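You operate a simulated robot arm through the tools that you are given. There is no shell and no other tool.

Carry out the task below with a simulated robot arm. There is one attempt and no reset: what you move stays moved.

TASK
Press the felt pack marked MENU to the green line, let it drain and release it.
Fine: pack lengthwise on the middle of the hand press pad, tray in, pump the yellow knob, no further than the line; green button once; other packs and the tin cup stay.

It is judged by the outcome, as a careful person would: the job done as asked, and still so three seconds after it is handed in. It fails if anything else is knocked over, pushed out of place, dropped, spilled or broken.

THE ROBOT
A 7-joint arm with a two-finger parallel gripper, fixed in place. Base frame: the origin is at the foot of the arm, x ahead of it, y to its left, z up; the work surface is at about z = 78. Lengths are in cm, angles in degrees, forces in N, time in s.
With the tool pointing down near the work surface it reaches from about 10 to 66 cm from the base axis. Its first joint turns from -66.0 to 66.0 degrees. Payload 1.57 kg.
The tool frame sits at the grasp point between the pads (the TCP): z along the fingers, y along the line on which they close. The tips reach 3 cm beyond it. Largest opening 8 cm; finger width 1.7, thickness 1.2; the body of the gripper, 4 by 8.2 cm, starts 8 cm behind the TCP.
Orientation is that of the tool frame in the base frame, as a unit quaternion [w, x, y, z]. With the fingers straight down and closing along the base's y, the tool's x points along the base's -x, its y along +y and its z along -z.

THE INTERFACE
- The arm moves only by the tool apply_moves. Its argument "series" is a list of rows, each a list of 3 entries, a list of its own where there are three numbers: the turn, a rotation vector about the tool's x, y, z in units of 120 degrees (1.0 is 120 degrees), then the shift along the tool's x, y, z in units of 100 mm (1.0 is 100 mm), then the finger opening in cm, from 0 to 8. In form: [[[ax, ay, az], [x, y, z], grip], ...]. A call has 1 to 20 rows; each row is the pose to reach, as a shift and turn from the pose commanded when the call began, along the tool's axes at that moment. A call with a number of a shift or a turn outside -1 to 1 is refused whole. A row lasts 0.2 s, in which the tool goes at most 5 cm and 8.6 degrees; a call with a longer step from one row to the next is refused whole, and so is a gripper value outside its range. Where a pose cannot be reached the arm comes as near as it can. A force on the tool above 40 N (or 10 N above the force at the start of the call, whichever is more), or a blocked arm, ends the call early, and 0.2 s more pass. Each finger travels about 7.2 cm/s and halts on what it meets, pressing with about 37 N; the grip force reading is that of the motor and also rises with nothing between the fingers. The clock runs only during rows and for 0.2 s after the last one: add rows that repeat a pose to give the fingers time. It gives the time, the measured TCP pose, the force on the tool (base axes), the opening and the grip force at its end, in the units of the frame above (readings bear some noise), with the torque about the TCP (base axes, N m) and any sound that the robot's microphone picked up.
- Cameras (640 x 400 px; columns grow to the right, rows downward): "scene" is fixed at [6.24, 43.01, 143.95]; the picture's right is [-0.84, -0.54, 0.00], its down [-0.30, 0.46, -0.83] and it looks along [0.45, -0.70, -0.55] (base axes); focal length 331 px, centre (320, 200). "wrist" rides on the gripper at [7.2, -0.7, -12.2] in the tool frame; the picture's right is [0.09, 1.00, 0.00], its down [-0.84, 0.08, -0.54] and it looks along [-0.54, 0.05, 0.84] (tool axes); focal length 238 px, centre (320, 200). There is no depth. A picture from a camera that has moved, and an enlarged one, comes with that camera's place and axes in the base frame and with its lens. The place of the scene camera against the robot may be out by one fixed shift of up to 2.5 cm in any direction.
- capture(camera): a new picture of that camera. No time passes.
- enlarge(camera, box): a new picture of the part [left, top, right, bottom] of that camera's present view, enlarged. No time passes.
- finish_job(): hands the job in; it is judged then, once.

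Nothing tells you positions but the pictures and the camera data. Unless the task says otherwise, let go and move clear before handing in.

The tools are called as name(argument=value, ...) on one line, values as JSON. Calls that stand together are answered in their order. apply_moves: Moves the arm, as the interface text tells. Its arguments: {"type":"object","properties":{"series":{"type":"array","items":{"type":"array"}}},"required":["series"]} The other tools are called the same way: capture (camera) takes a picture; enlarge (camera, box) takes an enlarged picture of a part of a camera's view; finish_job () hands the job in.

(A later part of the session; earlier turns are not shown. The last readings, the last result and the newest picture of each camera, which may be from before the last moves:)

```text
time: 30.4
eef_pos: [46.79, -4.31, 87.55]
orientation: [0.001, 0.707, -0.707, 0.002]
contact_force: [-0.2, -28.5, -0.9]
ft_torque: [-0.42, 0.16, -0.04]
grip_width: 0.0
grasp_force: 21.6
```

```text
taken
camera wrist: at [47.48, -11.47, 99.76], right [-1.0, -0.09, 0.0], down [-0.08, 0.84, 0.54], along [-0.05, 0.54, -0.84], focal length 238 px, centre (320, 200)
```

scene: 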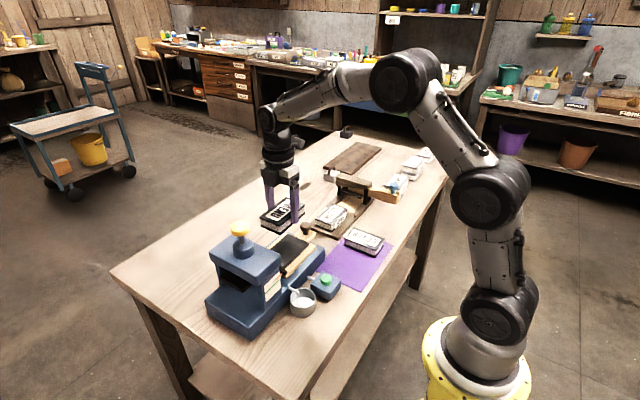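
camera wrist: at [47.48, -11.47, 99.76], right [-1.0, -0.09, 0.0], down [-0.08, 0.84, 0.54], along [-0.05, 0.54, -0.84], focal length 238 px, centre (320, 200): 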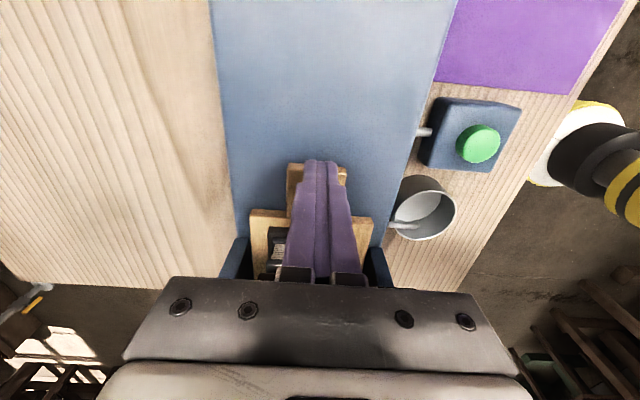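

Force rose to 28 N with no movement, so the tray is fully in. I'll back off and rise high before going over to the yellow knob, triangulated at about (46.7, 7.0) with its centre at z ≈ 101.

apply_moves(series=[[[0, 0, 0], [0.05, 0, 0], 0], [[0, 0, 0], [0.15, 0, 0], 0], [[0, 0, 0], [0.25, 0, 0], 0], [[0, 0, 0], [0.25, 0, -0.2], 0], [[0, 0, 0], [0.25, 0, -0.5], 0], [[0, 0, 0], [0.25, 0, -0.8], 0], [[0, 0, 0], [0.25, 0, -1], 0], [[0, 0, 0], [0.25, 0, -1], 0]])

apply_moves(series=[[[0, 0, 0], [0, 0, -0.3], 0], [[0, 0, 0], [0, 0, -0.6], 0], [[0, 0, 0], [0, 0, -0.9], 0], [[0, 0, 0], [0, 0, -1], 0], [[0, 0, 0], [0, 0, -1], 0]])

capture(camera="wrist")

enlarge(camera="scene", box=[200, 210, 320, 330])

```text
time: 32.2
eef_pos: [47.05, -6.58, 97.56]
orientation: [0.0, -0.707, 0.708, 0.0]
contact_force: [-0.1, 0.0, -0.5]
ft_torque: [0.01, 0.02, 0.0]
grip_width: 0.0
grasp_force: 21.0
```

```text
time: 33.4
eef_pos: [46.6, -6.37, 107.64]
orientation: [0.001, 0.707, -0.707, 0.0]
contact_force: [-0.3, 0.7, -0.6]
ft_torque: [-0.01, 0.02, -0.01]
grip_width: 0.0
grasp_force: 21.3
```

```text
taken
camera wrist: at [47.37, -13.71, 119.79], right [-1.0, -0.09, 0.0], down [-0.08, 0.84, 0.54], along [-0.05, 0.54, -0.84], focal length 238 px, centre (320, 200)
```

wrist: 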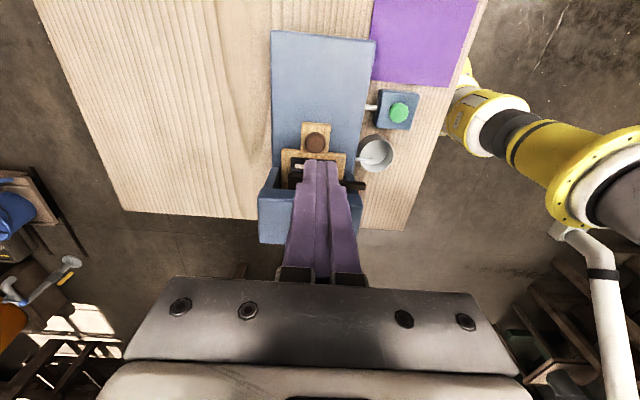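

```text
3.33 times, centred on (260, 270) of scene
camera zoom: at [6.24, 43.01, 143.95], right [-0.84, -0.54, 0.0], down [-0.3, 0.46, -0.83], along [0.45, -0.7, -0.55], focal length 1103 px, centre (520, -33)
```

zoom: 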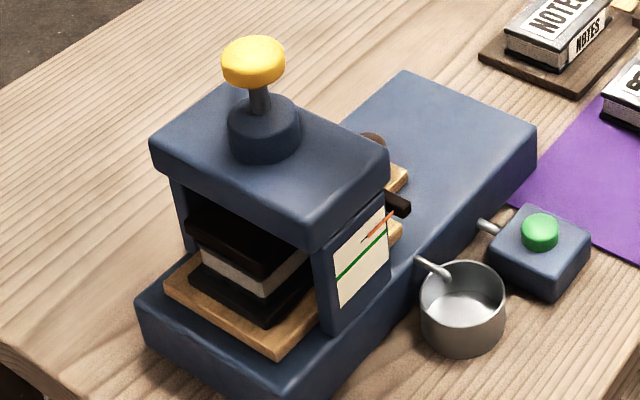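

The tray has stayed in. I'll zoom on the gauge for a baseline and move above the yellow knob at a safe height.

enlarge(camera="scene", box=[255, 265, 295, 315])

apply_moves(series=[[[0, 0, 0], [0, 0, -0.2], 0], [[0, 0, 0], [-0.2, 0, -0.2], 0], [[0, 0, 0], [-0.4, 0, -0.2], 0], [[0, 0, 0], [-0.6, 0, -0.2], 0], [[0, 0, 0], [-0.8, 0, -0.2], 0], [[0, 0, 0], [-0.8, 0, -0.2], 0]])

capture(camera="wrist")

capture(camera="scene")

```text
8.00 times, centred on (275, 290) of scene
camera zoom: at [6.24, 43.01, 143.95], right [-0.84, -0.54, 0.0], down [-0.3, 0.46, -0.83], along [0.45, -0.7, -0.55], focal length 2647 px, centre (680, -520)
```

zoom: 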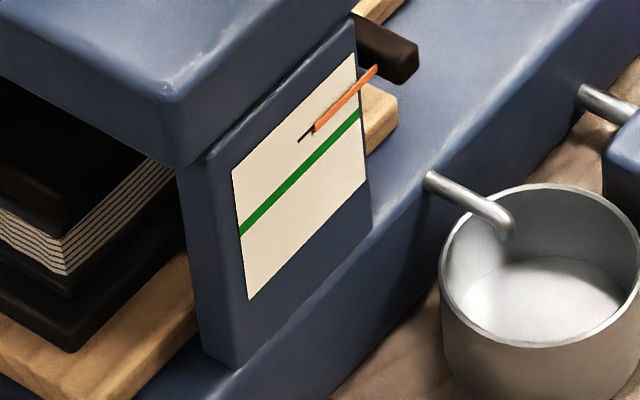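

```text
time: 34.8
eef_pos: [47.08, 1.57, 109.83]
orientation: [0.0, -0.707, 0.707, 0.0]
contact_force: [-0.1, 0.1, -0.4]
ft_torque: [-0.02, -0.02, 0.0]
grip_width: 0.0
grasp_force: 21.5
```

```text
taken
camera wrist: at [47.56, -5.68, 121.9], right [-1.0, -0.09, 0.0], down [-0.08, 0.84, 0.54], along [-0.05, 0.54, -0.84], focal length 238 px, centre (320, 200)
```

wrist: 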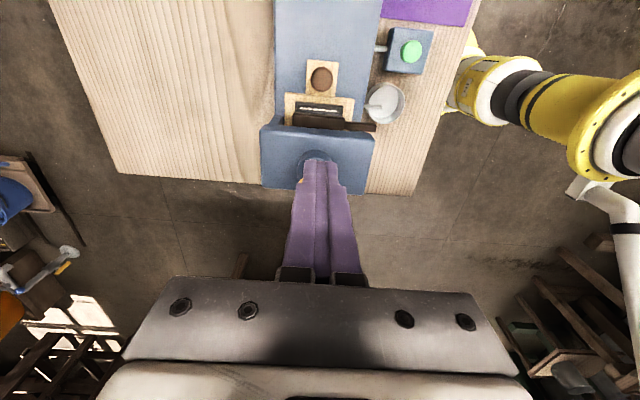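

```text
taken
```

scene: 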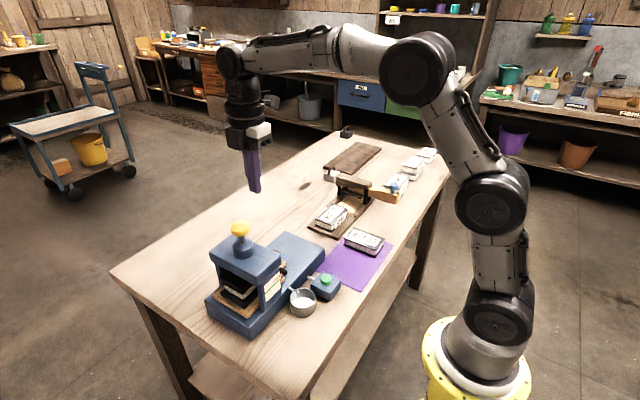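

On the gauge, the orange pointer sits about 1 cm or more above the green line, and the scene view has some parallax. I'll move above the yellow knob at (46.9, 7.1).

apply_moves(series=[[[0, 0, 0], [-0.2, 0, 0], 0], [[0, 0, 0], [-0.4, 0, 0], 0], [[0, 0, 0], [-0.56, 0, 0], 0], [[0, 0, 0], [-0.56, 0, 0], 0], [[0, 0, 0], [-0.56, 0, 0], 0]])

capture(camera="wrist")

enlarge(camera="scene", box=[190, 150, 310, 260])

```text
time: 36.0
eef_pos: [46.92, 6.99, 109.72]
orientation: [-0.001, 0.708, -0.706, 0.0]
contact_force: [-0.6, 0.0, -0.4]
ft_torque: [-0.04, 0.01, 0.0]
grip_width: 0.0
grasp_force: 21.3
```

```text
taken
camera wrist: at [47.59, -0.26, 121.86], right [-1.0, -0.09, 0.0], down [-0.08, 0.84, 0.54], along [-0.05, 0.54, -0.84], focal length 238 px, centre (320, 200)
```

wrist: 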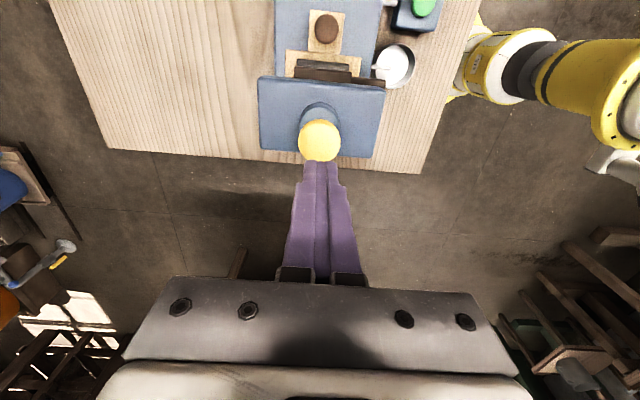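

```text
3.64 times, centred on (250, 205) of scene
camera zoom: at [6.24, 43.01, 143.95], right [-0.84, -0.54, 0.0], down [-0.3, 0.46, -0.83], along [0.45, -0.7, -0.55], focal length 1203 px, centre (574, 182)
```

zoom: 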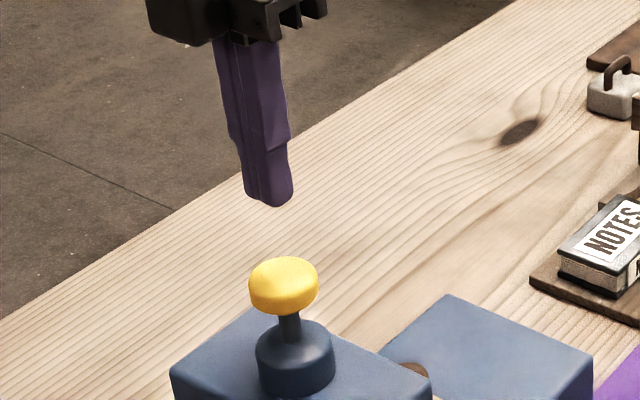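

The yellow knob is right under the closed fingertips. I'll descend to just above its top, then press in small steps.

apply_moves(series=[[[0, 0, 0], [0, 0, 0.15], 0], [[0, 0, 0], [0, 0, 0.3], 0], [[0, 0, 0], [0, 0, 0.42], 0], [[0, 0, 0], [0, 0, 0.42], 0]])

enlarge(camera="scene", box=[200, 200, 300, 320])

```text
time: 37.0
eef_pos: [46.94, 7.02, 105.48]
orientation: [0.0, 0.707, -0.707, 0.0]
contact_force: [1.2, 0.1, -0.1]
ft_torque: [-0.01, -0.02, 0.0]
grip_width: 0.01
grasp_force: 21.7
```

```text
3.33 times, centred on (250, 260) of scene
camera zoom: at [6.24, 43.01, 143.95], right [-0.84, -0.54, 0.0], down [-0.3, 0.46, -0.83], along [0.45, -0.7, -0.55], focal length 1103 px, centre (553, 0)
```

zoom: 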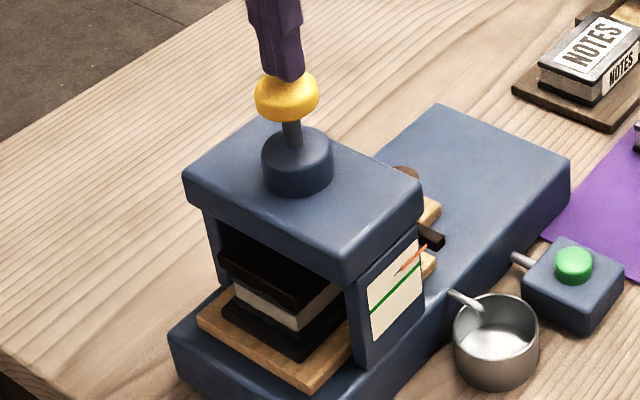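

The tip is just above the knob's top, centred. I'll press slowly by a small amount and see the force and gauge response.

apply_moves(series=[[[0, 0, 0], [0, 0, 0.02], 0], [[0, 0, 0], [0, 0, 0.04], 0], [[0, 0, 0], [0, 0, 0.06], 0], [[0, 0, 0], [0, 0, 0.08], 0], [[0, 0, 0], [0, 0, 0.1], 0], [[0, 0, 0], [0, 0, 0.12], 0]])

enlarge(camera="scene", box=[200, 200, 300, 320])

enlarge(camera="scene", box=[255, 265, 295, 315])

```text
time: 38.4
eef_pos: [46.9, 7.01, 104.34]
orientation: [-0.001, 0.707, -0.707, 0.001]
contact_force: [0.5, -0.4, 2.5]
ft_torque: [0.0, -0.04, 0.02]
grip_width: 0.0
grasp_force: 21.0
```

```text
3.33 times, centred on (250, 260) of scene
camera zoom: at [6.24, 43.01, 143.95], right [-0.84, -0.54, 0.0], down [-0.3, 0.46, -0.83], along [0.45, -0.7, -0.55], focal length 1103 px, centre (553, 0)
```

zoom: 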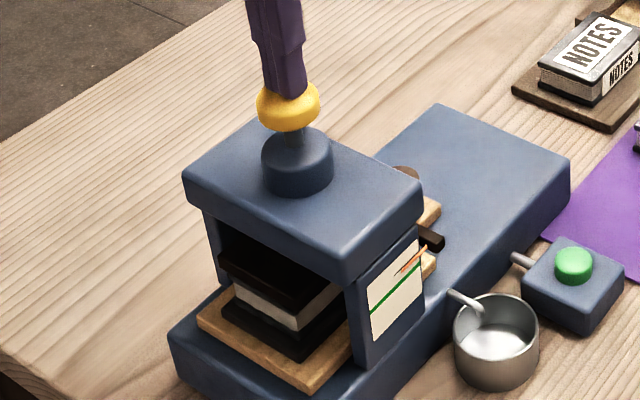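

```text
8.00 times, centred on (275, 290) of scene
camera zoom: at [6.24, 43.01, 143.95], right [-0.84, -0.54, 0.0], down [-0.3, 0.46, -0.83], along [0.45, -0.7, -0.55], focal length 2647 px, centre (680, -520)
```

zoom: 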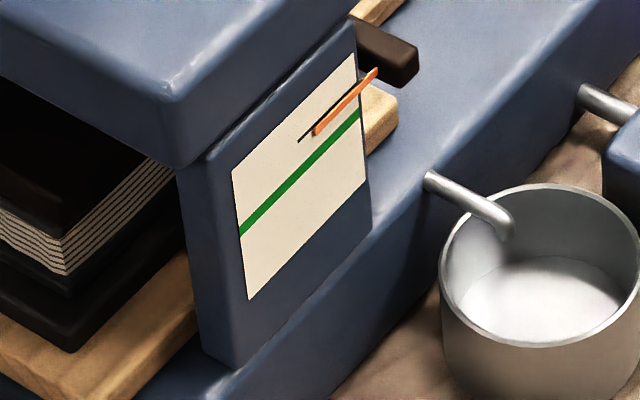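

The knob goes down lightly and the pointer has begun to move down a little. I'll complete this stroke in small steps and watch the gauge.

apply_moves(series=[[[0, 0, 0], [0, 0, 0.02], 0], [[0, 0, 0], [0, 0, 0.04], 0], [[0, 0, 0], [0, 0, 0.06], 0], [[0, 0, 0], [0, 0, 0.08], 0], [[0, 0, 0], [0, 0, 0.08], 0]])

enlarge(camera="scene", box=[200, 200, 300, 320])

enlarge(camera="scene", box=[255, 265, 295, 315])

```text
time: 39.6
eef_pos: [46.85, 6.99, 103.43]
orientation: [0.001, -0.707, 0.707, -0.001]
contact_force: [1.7, -1.5, 3.5]
ft_torque: [0.03, -0.05, -0.01]
grip_width: 0.01
grasp_force: 21.7
```

```text
3.33 times, centred on (250, 260) of scene
camera zoom: at [6.24, 43.01, 143.95], right [-0.84, -0.54, 0.0], down [-0.3, 0.46, -0.83], along [0.45, -0.7, -0.55], focal length 1103 px, centre (553, 0)
```

zoom: 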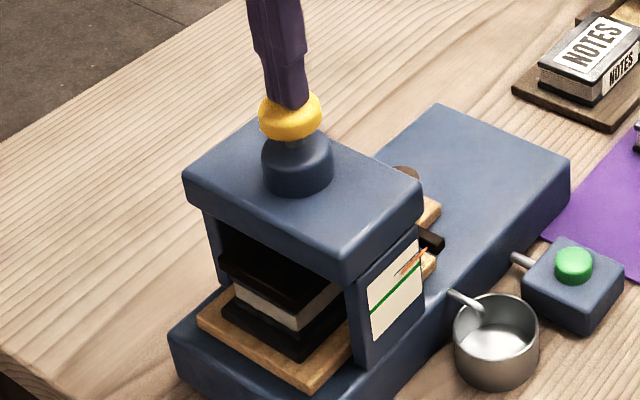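

```text
8.00 times, centred on (275, 290) of scene
camera zoom: at [6.24, 43.01, 143.95], right [-0.84, -0.54, 0.0], down [-0.3, 0.46, -0.83], along [0.45, -0.7, -0.55], focal length 2647 px, centre (680, -520)
```

zoom: 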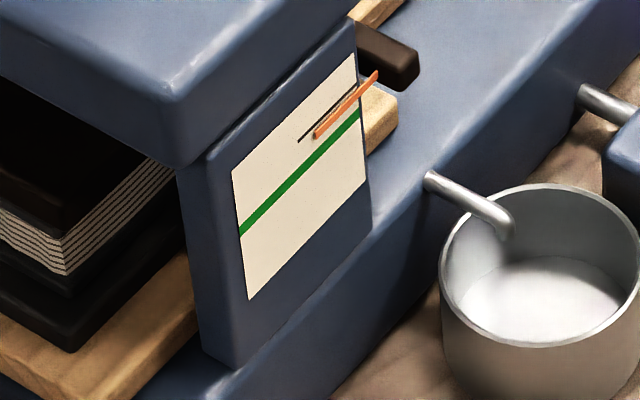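

The pointer has moved down about a quarter of the way to the line. I'll finish this stroke.

apply_moves(series=[[[0, 0, 0], [0, 0, 0.02], 0], [[0, 0, 0], [0, 0, 0.04], 0], [[0, 0, 0], [0, 0, 0.05], 0], [[0, 0, 0], [0, 0, 0.05], 0]])

enlarge(camera="scene", box=[200, 200, 300, 320])

enlarge(camera="scene", box=[255, 265, 295, 315])

```text
time: 40.6
eef_pos: [46.96, 6.93, 102.93]
orientation: [0.0, -0.707, 0.707, 0.0]
contact_force: [-0.9, -2.0, 4.8]
ft_torque: [-0.05, 0.05, 0.0]
grip_width: 0.0
grasp_force: 21.2
```

```text
3.33 times, centred on (250, 260) of scene
camera zoom: at [6.23, 43.0, 143.96], right [-0.84, -0.54, 0.0], down [-0.3, 0.46, -0.83], along [0.45, -0.7, -0.55], focal length 1103 px, centre (553, 0)
```

zoom: 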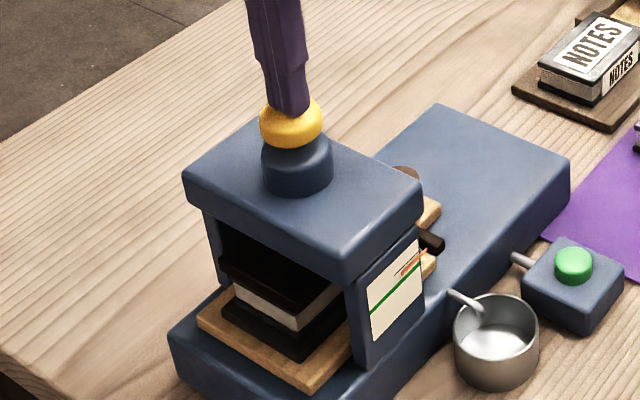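

```text
8.00 times, centred on (275, 290) of scene
camera zoom: at [6.23, 43.0, 143.96], right [-0.84, -0.54, 0.0], down [-0.3, 0.46, -0.83], along [0.45, -0.7, -0.55], focal length 2647 px, centre (680, -520)
```

zoom: 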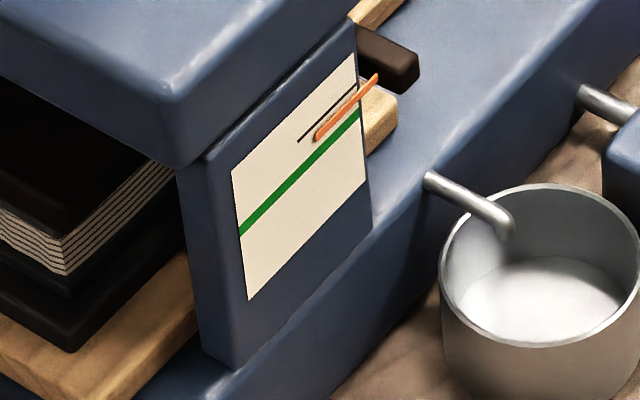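

The pointer is about a third of the way and the force is still low. I'll press slightly more to find the bottom of the stroke.

apply_moves(series=[[[0, 0, 0], [0, 0, 0.02], 0], [[0, 0, 0], [0, 0, 0.03], 0], [[0, 0, 0], [0, 0, 0.03], 0]])

enlarge(camera="scene", box=[255, 265, 295, 315])

```text
time: 41.4
eef_pos: [46.98, 7.06, 102.73]
orientation: [0.0, 0.707, -0.707, 0.0]
contact_force: [-4.0, -1.6, 9.9]
ft_torque: [-0.08, 0.1, 0.04]
grip_width: 0.01
grasp_force: 21.4
```

```text
8.00 times, centred on (275, 290) of scene
camera zoom: at [6.21, 43.0, 143.96], right [-0.84, -0.54, 0.0], down [-0.3, 0.46, -0.83], along [0.45, -0.7, -0.55], focal length 2647 px, centre (680, -520)
```

zoom: 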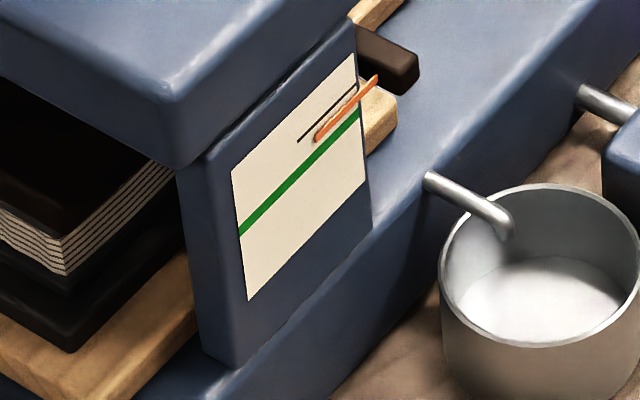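

The force rise marks the bottom of the stroke at tool z ≈ 102.7. I'll lift slowly to let the knob return and check that the pointer holds.

apply_moves(series=[[[0, 0, 0], [0, 0, -0.05], 0], [[0, 0, 0], [0, 0, -0.1], 0], [[0, 0, 0], [0, 0, -0.15], 0], [[0, 0, 0], [0, 0, -0.2], 0], [[0, 0, 0], [0, 0, -0.25], 0], [[0, 0, 0], [0, 0, -0.3], 0], [[0, 0, 0], [0, 0, -0.3], 0]])

enlarge(camera="scene", box=[200, 200, 300, 320])

enlarge(camera="scene", box=[255, 265, 295, 315])

```text
time: 43.0
eef_pos: [46.89, 7.05, 105.48]
orientation: [0.001, -0.707, 0.707, 0.0]
contact_force: [-0.6, 0.4, -0.6]
ft_torque: [0.0, 0.02, 0.0]
grip_width: 0.02
grasp_force: 20.8
```

```text
3.33 times, centred on (250, 260) of scene
camera zoom: at [6.24, 43.01, 143.95], right [-0.84, -0.54, 0.0], down [-0.3, 0.46, -0.83], along [0.45, -0.7, -0.55], focal length 1103 px, centre (553, 0)
```

zoom: 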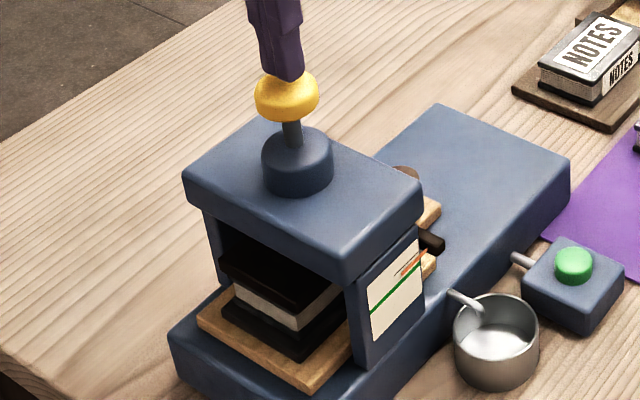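

```text
8.00 times, centred on (275, 290) of scene
camera zoom: at [6.24, 43.01, 143.95], right [-0.84, -0.54, 0.0], down [-0.3, 0.46, -0.83], along [0.45, -0.7, -0.55], focal length 2647 px, centre (680, -520)
```

zoom: 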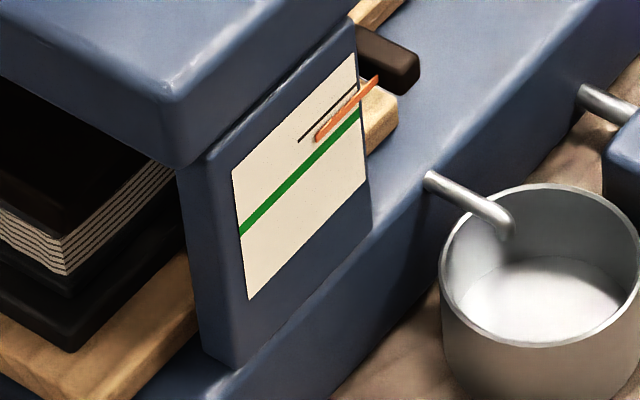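

The knob springs back and the pointer holds, having moved about 12 px of the roughly 34 px from the black mark to the green line. I'll do the second pump the same way.

apply_moves(series=[[[0, 0, 0], [0, 0, 0.03], 0], [[0, 0, 0], [0, 0, 0.06], 0], [[0, 0, 0], [0, 0, 0.09], 0], [[0, 0, 0], [0, 0, 0.12], 0], [[0, 0, 0], [0, 0, 0.15], 0], [[0, 0, 0], [0, 0, 0.18], 0], [[0, 0, 0], [0, 0, 0.21], 0], [[0, 0, 0], [0, 0, 0.24], 0], [[0, 0, 0], [0, 0, 0.26], 0], [[0, 0, 0], [0, 0, 0.26], 0]])

enlarge(camera="scene", box=[255, 265, 295, 315])

enlarge(camera="scene", box=[262, 268, 282, 288])

```text
time: 45.2
eef_pos: [46.84, 6.97, 103.02]
orientation: [0.0, 0.708, -0.707, 0.0]
contact_force: [-1.3, -2.2, 6.2]
ft_torque: [-0.06, 0.06, -0.01]
grip_width: 0.0
grasp_force: 21.2
```

```text
8.00 times, centred on (275, 290) of scene
camera zoom: at [6.23, 43.0, 143.96], right [-0.84, -0.54, 0.0], down [-0.3, 0.46, -0.83], along [0.45, -0.7, -0.55], focal length 2647 px, centre (680, -520)
```

zoom: 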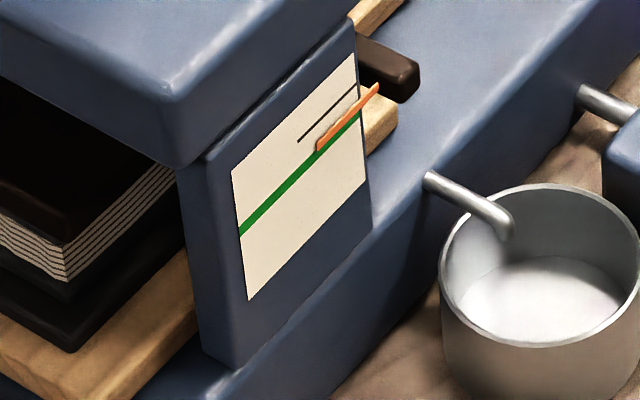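

```text
16.00 times, centred on (272, 278) of scene
camera zoom: at [6.23, 43.0, 143.96], right [-0.84, -0.54, 0.0], down [-0.3, 0.46, -0.83], along [0.45, -0.7, -0.55], focal length 5294 px, centre (1088, -1048)
```

zoom: 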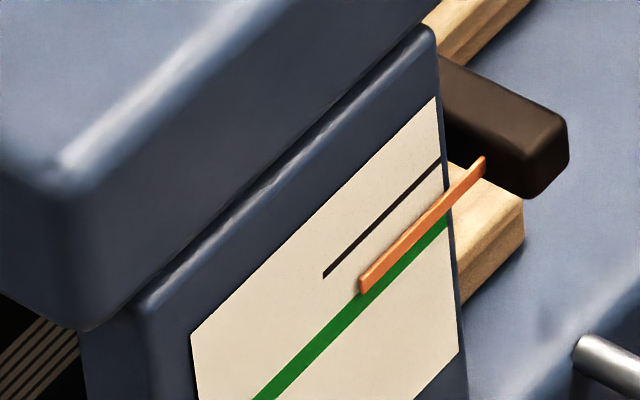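

After two strokes the pointer is just above the line in this view, but this camera has parallax. Before pumping further I'll lift off and take a more level view of the gauge with the wrist camera.

apply_moves(series=[[[0, 0, 0], [0, 0, -0.05], 0], [[0, 0, 0], [0, 0, -0.1], 0], [[0, 0, 0], [0, 0, -0.15], 0], [[0, 0, 0], [0, 0, -0.2], 0], [[0, 0, 0], [0, 0, -0.3], 0], [[0, 0, 0], [0, 0, -0.5], 0], [[0, 0, 0], [0, 0, -0.8], 0], [[0, 0, 0], [0, 0, -0.8], 0]])

enlarge(camera="scene", box=[262, 268, 282, 288])

enlarge(camera="scene", box=[200, 200, 320, 330])

```text
time: 47.0
eef_pos: [46.93, 7.04, 111.16]
orientation: [0.0, -0.707, 0.707, 0.0]
contact_force: [0.4, 0.6, 0.1]
ft_torque: [0.01, 0.01, 0.03]
grip_width: 0.0
grasp_force: 21.6
```

```text
16.00 times, centred on (272, 278) of scene
camera zoom: at [6.24, 43.01, 143.95], right [-0.84, -0.54, 0.0], down [-0.3, 0.46, -0.83], along [0.45, -0.7, -0.55], focal length 5294 px, centre (1088, -1048)
```

zoom: 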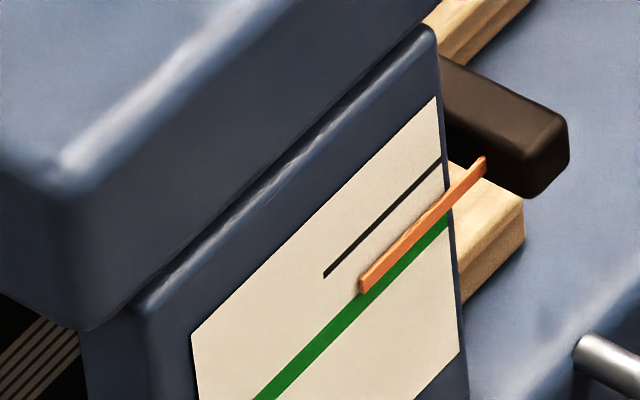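

```text
3.08 times, centred on (260, 265) of scene
camera zoom: at [6.24, 43.01, 143.95], right [-0.84, -0.54, 0.0], down [-0.3, 0.46, -0.83], along [0.45, -0.7, -0.55], focal length 1018 px, centre (505, 0)
```

zoom: 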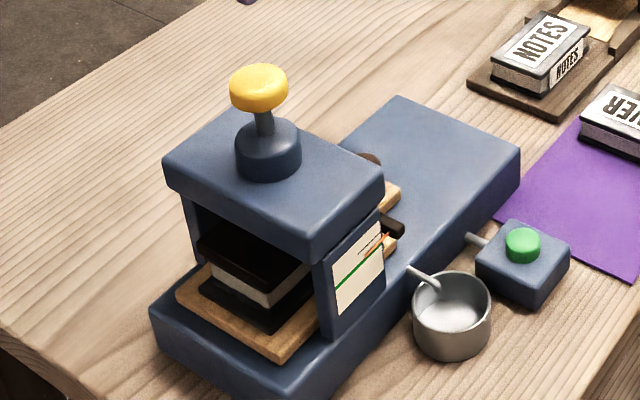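

Pump two held. Now I'll swing the gripper back to its original heading while moving toward −x and +y, staying high, to set up a level look at the gauge.

apply_moves(series=[[[0, 0, 0.07], [-0.05, 0.1, 0], 0], [[0, 0, 0.14], [-0.1, 0.2, 0], 0], [[0, 0, 0.21], [-0.15, 0.3, 0], 0], [[0, 0, 0.28], [-0.2, 0.4, 0], 0], [[0, 0, 0.35], [-0.25, 0.5, 0], 0], [[0, 0, 0.42], [-0.3, 0.6, 0], 0], [[0, 0, 0.49], [-0.35, 0.7, 0], 0], [[0, 0, 0.56], [-0.4, 0.8, 0], 0], [[0, 0, 0.63], [-0.45, 0.9, 0], 0], [[0, 0, 0.7], [-0.5, 1, 0], 0], [[0, 0, 0.75], [-0.5, 1, 0], 0], [[0, 0, 0.75], [-0.5, 1, 0], 0]])

capture(camera="scene")

capture(camera="wrist")

```text
time: 49.6
eef_pos: [36.84, 12.08, 111.05]
orientation: [0.0, 0.001, 1.0, 0.0]
contact_force: [-0.5, 0.5, 0.2]
ft_torque: [-0.02, 0.03, 0.01]
grip_width: 0.0
grasp_force: 20.9
```

```text
taken
```

scene: 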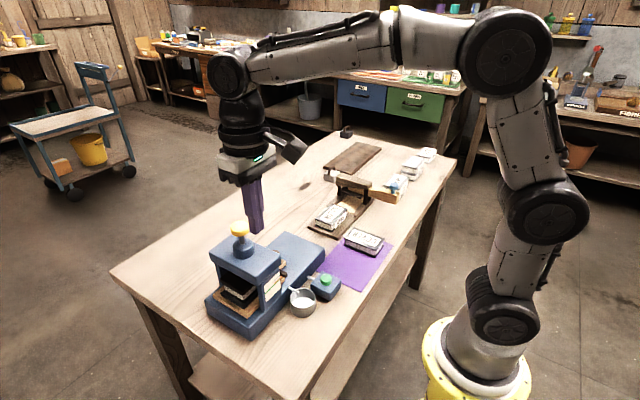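

```text
taken
camera wrist: at [29.61, 11.4, 123.21], right [-0.09, 1.0, 0.0], down [0.84, 0.08, 0.54], along [0.54, 0.05, -0.84], focal length 238 px, centre (320, 200)
```

wrist: 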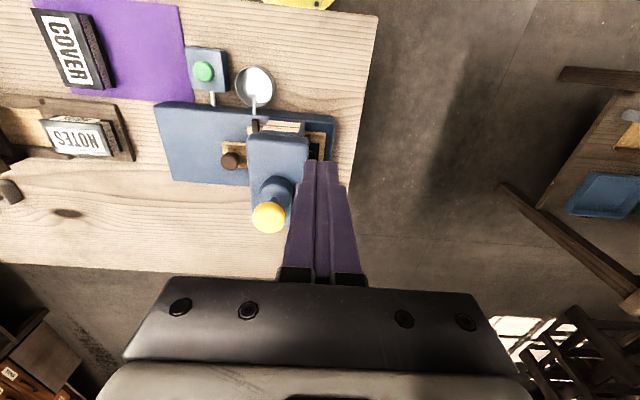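

The arm has swung clear. I'll pitch the tool forward 35° while descending toward a spot beside the press, with nothing under it, to view the gauge nearly level.

apply_moves(series=[[[0, -0.06, 0], [0.08, 0.02, 0.2], 0], [[0, -0.12, 0], [0.16, 0.04, 0.4], 0], [[0, -0.18, 0], [0.24, 0.06, 0.6], 0], [[0, -0.24, 0], [0.32, 0.08, 0.8], 0], [[0, -0.2917, 0], [0.384, 0.09, 1], 0], [[0, -0.2917, 0], [0.384, 0.09, 1], 0], [[0, -0.2917, 0], [0.384, 0.09, 1], 0]])

capture(camera="scene")

capture(camera="wrist")

```text
time: 51.2
eef_pos: [33.01, 12.82, 101.22]
orientation: [0.302, -0.001, 0.953, 0.001]
contact_force: [0.0, 0.0, -0.6]
ft_torque: [-0.03, 0.02, -0.01]
grip_width: 0.01
grasp_force: 21.0
```

```text
taken
```

scene: 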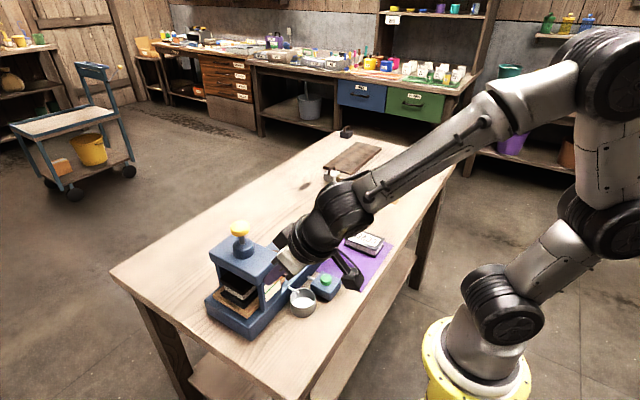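

```text
taken
camera wrist: at [20.08, 12.25, 106.84], right [-0.08, 1.0, -0.05], down [0.37, 0.08, 0.92], along [0.92, 0.05, -0.38], focal length 238 px, centre (320, 200)
```

wrist: 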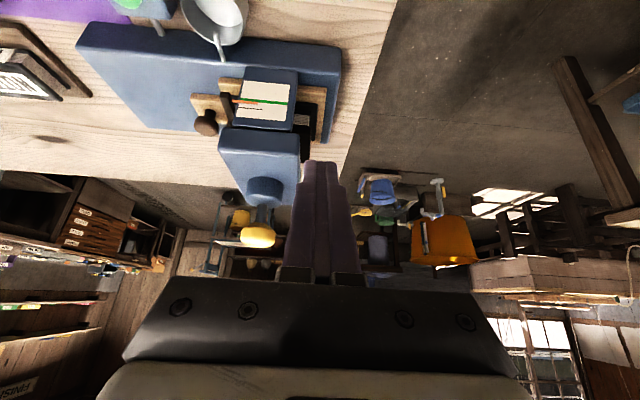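

The gauge is in view. I'll take an enlarged look here and then go lower for a level view.

enlarge(camera="wrist", box=[225, 75, 305, 125])

apply_moves(series=[[[0, 0, 0], [0.115, 0, 0.164], 0], [[0, 0, 0], [0.23, 0, 0.328], 0], [[0, 0, 0], [0.344, 0, 0.491], 0], [[0, 0, 0], [0.459, 0, 0.655], 0], [[0, 0, 0], [0.574, 0, 0.819], 0], [[0, 0, 0], [0.574, 0, 0.819], 0]])

capture(camera="wrist")

capture(camera="scene")

```text
8.00 times, centred on (265, 100) of wrist
camera zoom: at [20.08, 12.25, 106.84], right [-0.08, 1.0, -0.05], down [0.37, 0.08, 0.92], along [0.92, 0.05, -0.38], focal length 1907 px, centre (760, 1000)
```

zoom: 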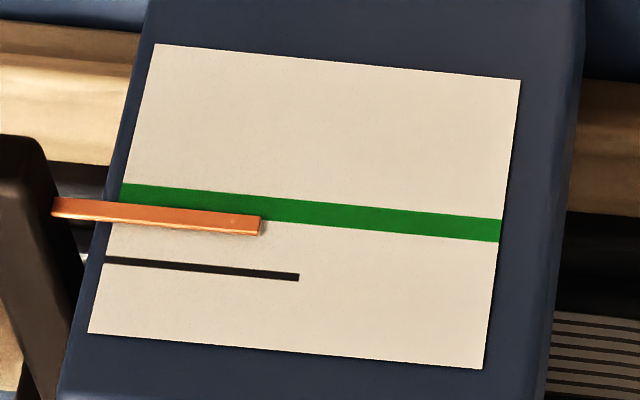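

```text
time: 52.6
eef_pos: [33.06, 13.0, 91.11]
orientation: [0.301, 0.0, 0.954, 0.0]
contact_force: [0.8, -0.1, -0.2]
ft_torque: [0.02, 0.01, 0.01]
grip_width: 0.01
grasp_force: 21.9
```

```text
taken
camera wrist: at [20.19, 12.29, 96.88], right [-0.07, 1.0, -0.05], down [0.37, 0.08, 0.92], along [0.92, 0.05, -0.38], focal length 238 px, centre (320, 200)
```

wrist: 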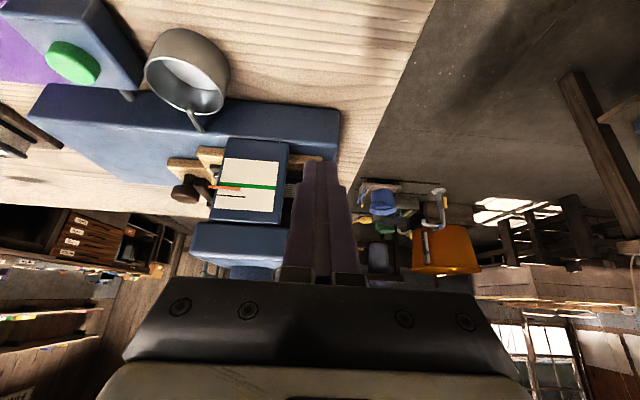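

```text
taken
```

scene: 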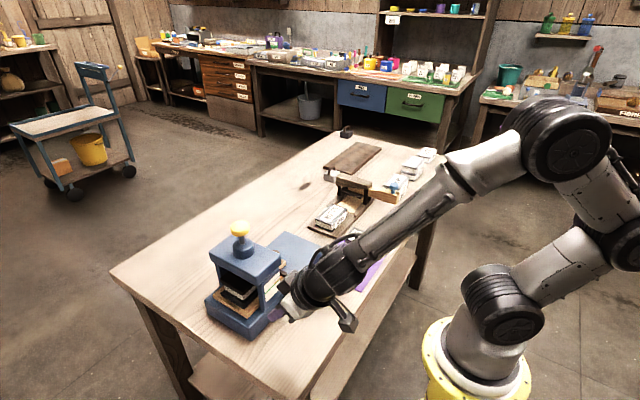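

I'm now nearer to level with the gauge. I'll enlarge it to measure.

enlarge(camera="wrist", box=[205, 150, 301, 210])

enlarge(camera="scene", box=[190, 220, 390, 350])

```text
6.67 times, centred on (253, 180) of wrist
camera zoom: at [20.19, 12.29, 96.88], right [-0.07, 1.0, -0.05], down [0.37, 0.08, 0.92], along [0.92, 0.05, -0.38], focal length 1589 px, centre (767, 333)
```

zoom: 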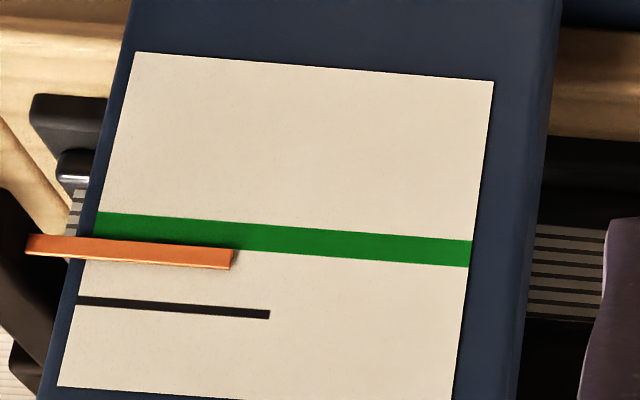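

```text
3.08 times, centred on (290, 285) of scene
camera zoom: at [6.24, 43.01, 143.95], right [-0.84, -0.54, 0.0], down [-0.3, 0.46, -0.83], along [0.45, -0.7, -0.55], focal length 1018 px, centre (412, -62)
```

zoom: 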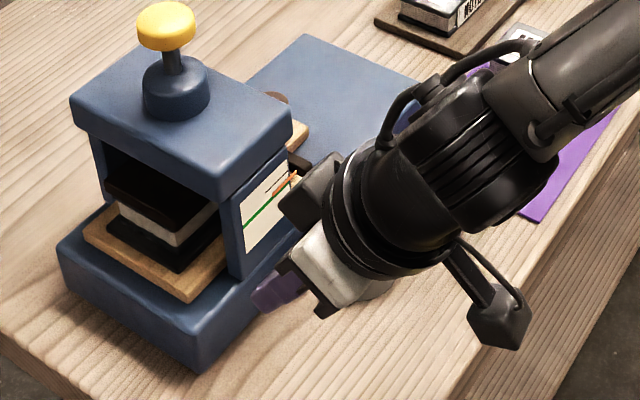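

The view shows the pointer between the black mark and the green line. I'll go down 6 cm more so the camera is almost level with it, and measure at high zoom.

apply_moves(series=[[[0, 0, 0], [0.115, 0, 0.164], 0], [[0, 0, 0], [0.23, 0, 0.328], 0], [[0, 0, 0], [0.344, 0, 0.491], 0], [[0, 0, 0], [0.344, 0, 0.491], 0]])

capture(camera="wrist")

enlarge(camera="wrist", box=[195, 180, 291, 240])

```text
time: 53.6
eef_pos: [32.99, 12.83, 85.0]
orientation: [0.302, 0.0, 0.953, 0.0]
contact_force: [0.5, 0.1, -0.3]
ft_torque: [0.02, 0.03, 0.02]
grip_width: 0.0
grasp_force: 21.1
```

```text
taken
camera wrist: at [20.1, 12.23, 90.74], right [-0.07, 1.0, -0.05], down [0.37, 0.08, 0.92], along [0.92, 0.05, -0.38], focal length 238 px, centre (320, 200)
```

wrist: 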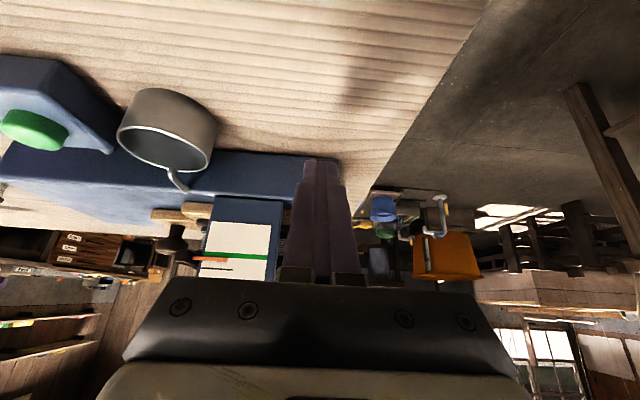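

```text
6.67 times, centred on (243, 210) of wrist
camera zoom: at [20.1, 12.23, 90.74], right [-0.07, 1.0, -0.05], down [0.37, 0.08, 0.92], along [0.92, 0.05, -0.38], focal length 1589 px, centre (833, 133)
```

zoom: 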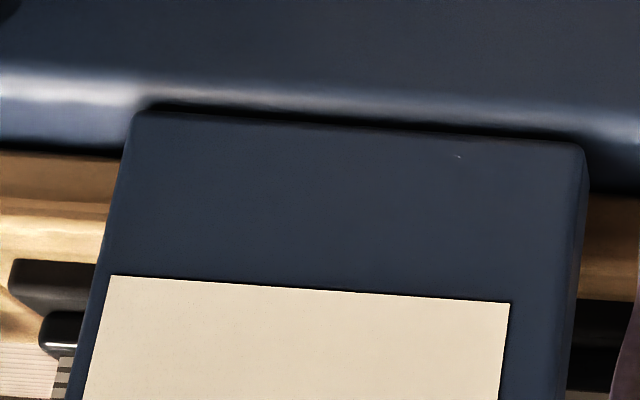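

enlarge(camera="wrist", box=[190, 215, 286, 275])

enlarge(camera="wrist", box=[190, 242, 238, 272])

```text
6.67 times, centred on (238, 245) of wrist
camera zoom: at [20.1, 12.23, 90.74], right [-0.07, 1.0, -0.05], down [0.37, 0.08, 0.92], along [0.92, 0.05, -0.38], focal length 1589 px, centre (867, -100)
```

zoom: 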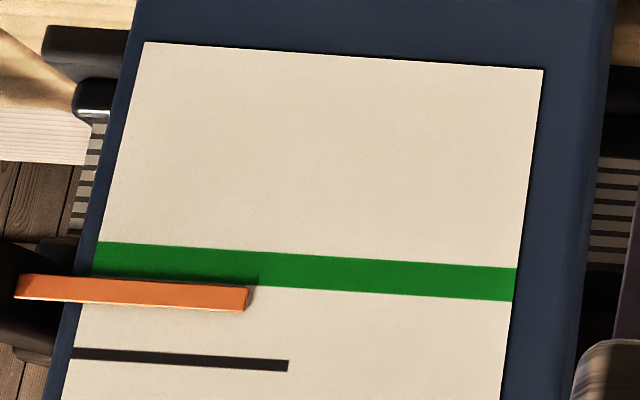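

```text
13.33 times, centred on (214, 257) of wrist
camera zoom: at [20.1, 12.23, 90.74], right [-0.07, 1.0, -0.05], down [0.37, 0.08, 0.92], along [0.92, 0.05, -0.38], focal length 3178 px, centre (1733, -560)
```

zoom: 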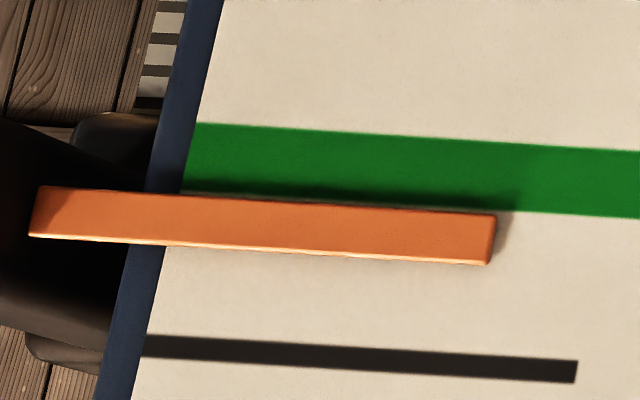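

In this near-level view the pointer's centre is about 0.46 cm above the green line's centre, and the black-to-green span is 1.35 cm. The ratio is the same as in the scene view, so scene parallax is negligible. About one more stroke is needed. I'll retreat upward first.

apply_moves(series=[[[0, 0, 0], [-0.115, 0, -0.164], 0], [[0, 0, 0], [-0.23, 0, -0.328], 0], [[0, 0, 0], [-0.344, 0, -0.491], 0], [[0, 0, 0], [-0.459, 0, -0.655], 0], [[0, 0, 0], [-0.574, 0, -0.819], 0], [[0, 0, 0], [-0.574, 0, -0.819], 0]])

apply_moves(series=[[[0, 0.06, 0], [-0.15, 0, -0.2], 0], [[0, 0.12, 0], [-0.3, 0, -0.4], 0], [[0, 0.18, 0], [-0.45, 0, -0.6], 0], [[0, 0.24, 0], [-0.55, 0, -0.8], 0], [[0, 0.2917, 0], [-0.67, 0, -0.98], 0], [[0, 0.2917, 0], [-0.67, 0, -0.98], 0], [[0, 0.2917, 0], [-0.67, 0, -0.98], 0]])

capture(camera="scene")

```text
time: 55.0
eef_pos: [32.99, 12.83, 95.18]
orientation: [0.301, 0.0, 0.954, 0.0]
contact_force: [0.7, -0.5, 0.0]
ft_torque: [0.01, 0.0, 0.0]
grip_width: 0.0
grasp_force: 20.9
```

```text
time: 56.6
eef_pos: [32.9, 13.03, 107.01]
orientation: [-0.001, 0.0, 1.0, 0.0]
contact_force: [0.4, 0.4, 0.4]
ft_torque: [-0.01, -0.03, -0.02]
grip_width: 0.01
grasp_force: 21.7
```

```text
taken
```

scene: 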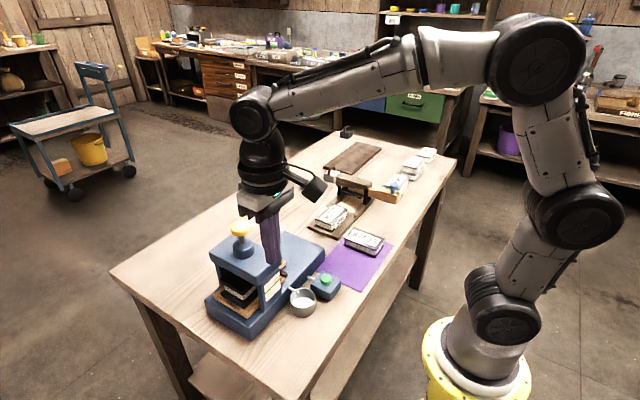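

Back upright. I'll rise a bit and go back over the yellow knob.

apply_moves(series=[[[0, 0, 0], [0, 0, -0.35], 0], [[0, 0, 0], [-0.25, -0.15, -0.4], 0], [[0, 0, 0], [-0.5, -0.3, -0.4], 0], [[0, 0, 0], [-0.75, -0.45, -0.4], 0], [[0, 0, 0], [-1, -0.6, -0.4], 0], [[0, 0, 0], [-1, -0.6, -0.4], 0]])

apply_moves(series=[[[0, 0, 0], [-0.2, 0, 0], 0], [[0, 0, 0], [-0.4, 0, 0], 0], [[0, 0, 0], [-0.4, 0, 0], 0], [[0, 0, 0], [-0.4, 0, 0], 0]])

capture(camera="wrist")

enlarge(camera="scene", box=[190, 150, 310, 260])

```text
time: 58.0
eef_pos: [42.93, 6.81, 110.94]
orientation: [0.0, 0.0, 1.0, 0.0]
contact_force: [-0.1, 0.0, -0.2]
ft_torque: [-0.02, 0.01, -0.05]
grip_width: 0.01
grasp_force: 21.7
```

```text
time: 59.0
eef_pos: [46.85, 6.83, 111.06]
orientation: [0.001, -0.001, 1.0, 0.0]
contact_force: [-0.2, 0.5, 0.1]
ft_torque: [-0.02, 0.04, -0.04]
grip_width: 0.0
grasp_force: 21.4
```

```text
taken
camera wrist: at [39.7, 6.17, 122.97], right [-0.09, 1.0, 0.0], down [0.84, 0.08, 0.54], along [0.54, 0.05, -0.84], focal length 238 px, centre (320, 200)
```

wrist: 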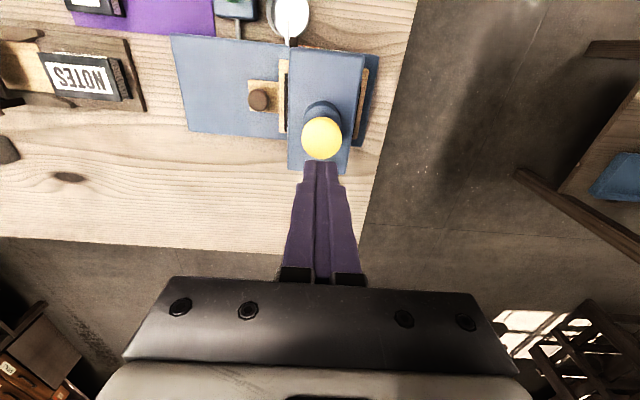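

```text
3.64 times, centred on (250, 205) of scene
camera zoom: at [6.24, 43.01, 143.95], right [-0.84, -0.54, 0.0], down [-0.3, 0.46, -0.83], along [0.45, -0.7, -0.55], focal length 1203 px, centre (574, 182)
```

zoom: 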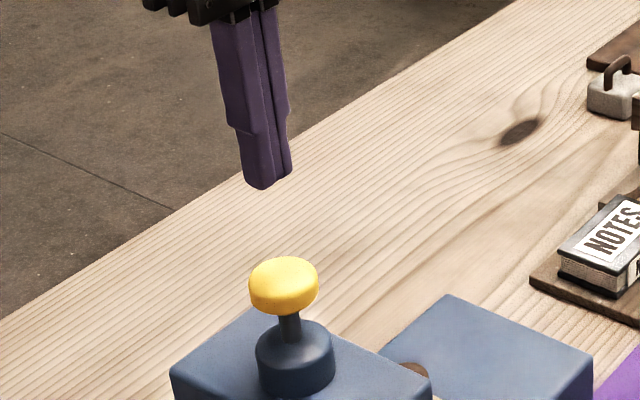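

The tool is centred over the knob again. I'll descend to just above it.

apply_moves(series=[[[0, 0, 0], [0, 0.01, 0.2], 0], [[0, 0, 0], [0, 0.01, 0.4], 0], [[0, 0, 0], [0, 0.01, 0.56], 0], [[0, 0, 0], [0, 0.01, 0.56], 0]])

enlarge(camera="scene", box=[200, 200, 300, 320])

enlarge(camera="scene", box=[262, 268, 282, 288])

```text
time: 60.0
eef_pos: [46.83, 6.94, 105.33]
orientation: [0.0, 0.001, 1.0, 0.0]
contact_force: [-0.2, -1.0, 0.4]
ft_torque: [0.0, -0.02, -0.01]
grip_width: 0.0
grasp_force: 21.3
```

```text
3.33 times, centred on (250, 260) of scene
camera zoom: at [6.24, 43.01, 143.95], right [-0.84, -0.54, 0.0], down [-0.3, 0.46, -0.83], along [0.45, -0.7, -0.55], focal length 1103 px, centre (553, 0)
```

zoom: 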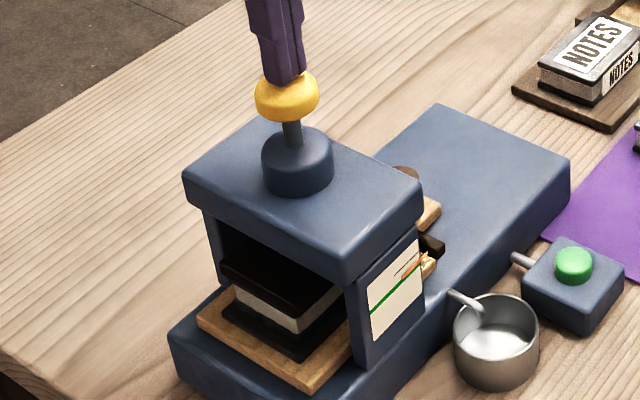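

```text
16.00 times, centred on (272, 278) of scene
camera zoom: at [6.24, 43.01, 143.95], right [-0.84, -0.54, 0.0], down [-0.3, 0.46, -0.83], along [0.45, -0.7, -0.55], focal length 5294 px, centre (1088, -1048)
```

zoom: 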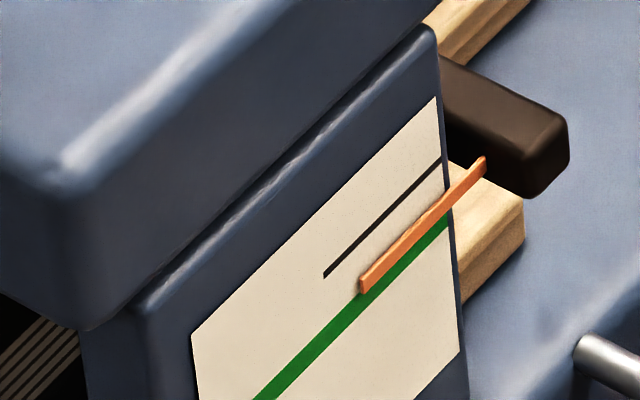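

The pointer is unchanged. I'll press about half of the third stroke and check the gauge.

apply_moves(series=[[[0, 0, 0], [0, 0, 0.03], 0], [[0, 0, 0], [0, 0, 0.06], 0], [[0, 0, 0], [0, 0, 0.09], 0], [[0, 0, 0], [0, 0, 0.12], 0], [[0, 0, 0], [0, 0, 0.14], 0], [[0, 0, 0], [0, 0, 0.14], 0]])

enlarge(camera="scene", box=[262, 268, 282, 288])

```text
time: 61.4
eef_pos: [46.88, 6.99, 103.97]
orientation: [0.001, 0.0, 1.0, 0.0]
contact_force: [-0.2, -0.8, 2.6]
ft_torque: [-0.02, 0.0, 0.02]
grip_width: 0.0
grasp_force: 21.4
```

```text
16.00 times, centred on (272, 278) of scene
camera zoom: at [6.24, 43.0, 143.96], right [-0.84, -0.54, 0.0], down [-0.3, 0.46, -0.83], along [0.45, -0.7, -0.55], focal length 5294 px, centre (1088, -1048)
```

zoom: 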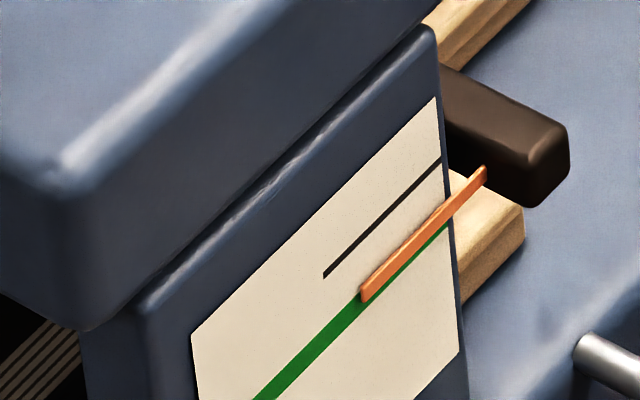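

The pointer is now overlapping the top of the green line, at about 82% of the span. I'll press 0.5 cm more and check.

apply_moves(series=[[[0, 0, 0], [0, 0, 0.02], 0], [[0, 0, 0], [0, 0, 0.04], 0], [[0, 0, 0], [0, 0, 0.05], 0], [[0, 0, 0], [0, 0, 0.05], 0]])

enlarge(camera="scene", box=[262, 268, 282, 288])

```text
time: 62.4
eef_pos: [46.82, 7.01, 103.46]
orientation: [0.001, 0.0, 1.0, 0.0]
contact_force: [0.9, 0.4, 3.9]
ft_torque: [0.05, 0.03, -0.02]
grip_width: 0.02
grasp_force: 21.6
```

```text
16.00 times, centred on (272, 278) of scene
camera zoom: at [6.23, 43.01, 143.95], right [-0.84, -0.54, 0.0], down [-0.3, 0.46, -0.83], along [0.45, -0.7, -0.55], focal length 5294 px, centre (1088, -1048)
```

zoom: 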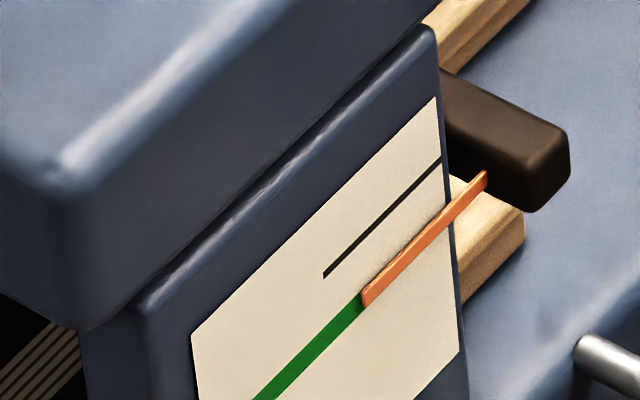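

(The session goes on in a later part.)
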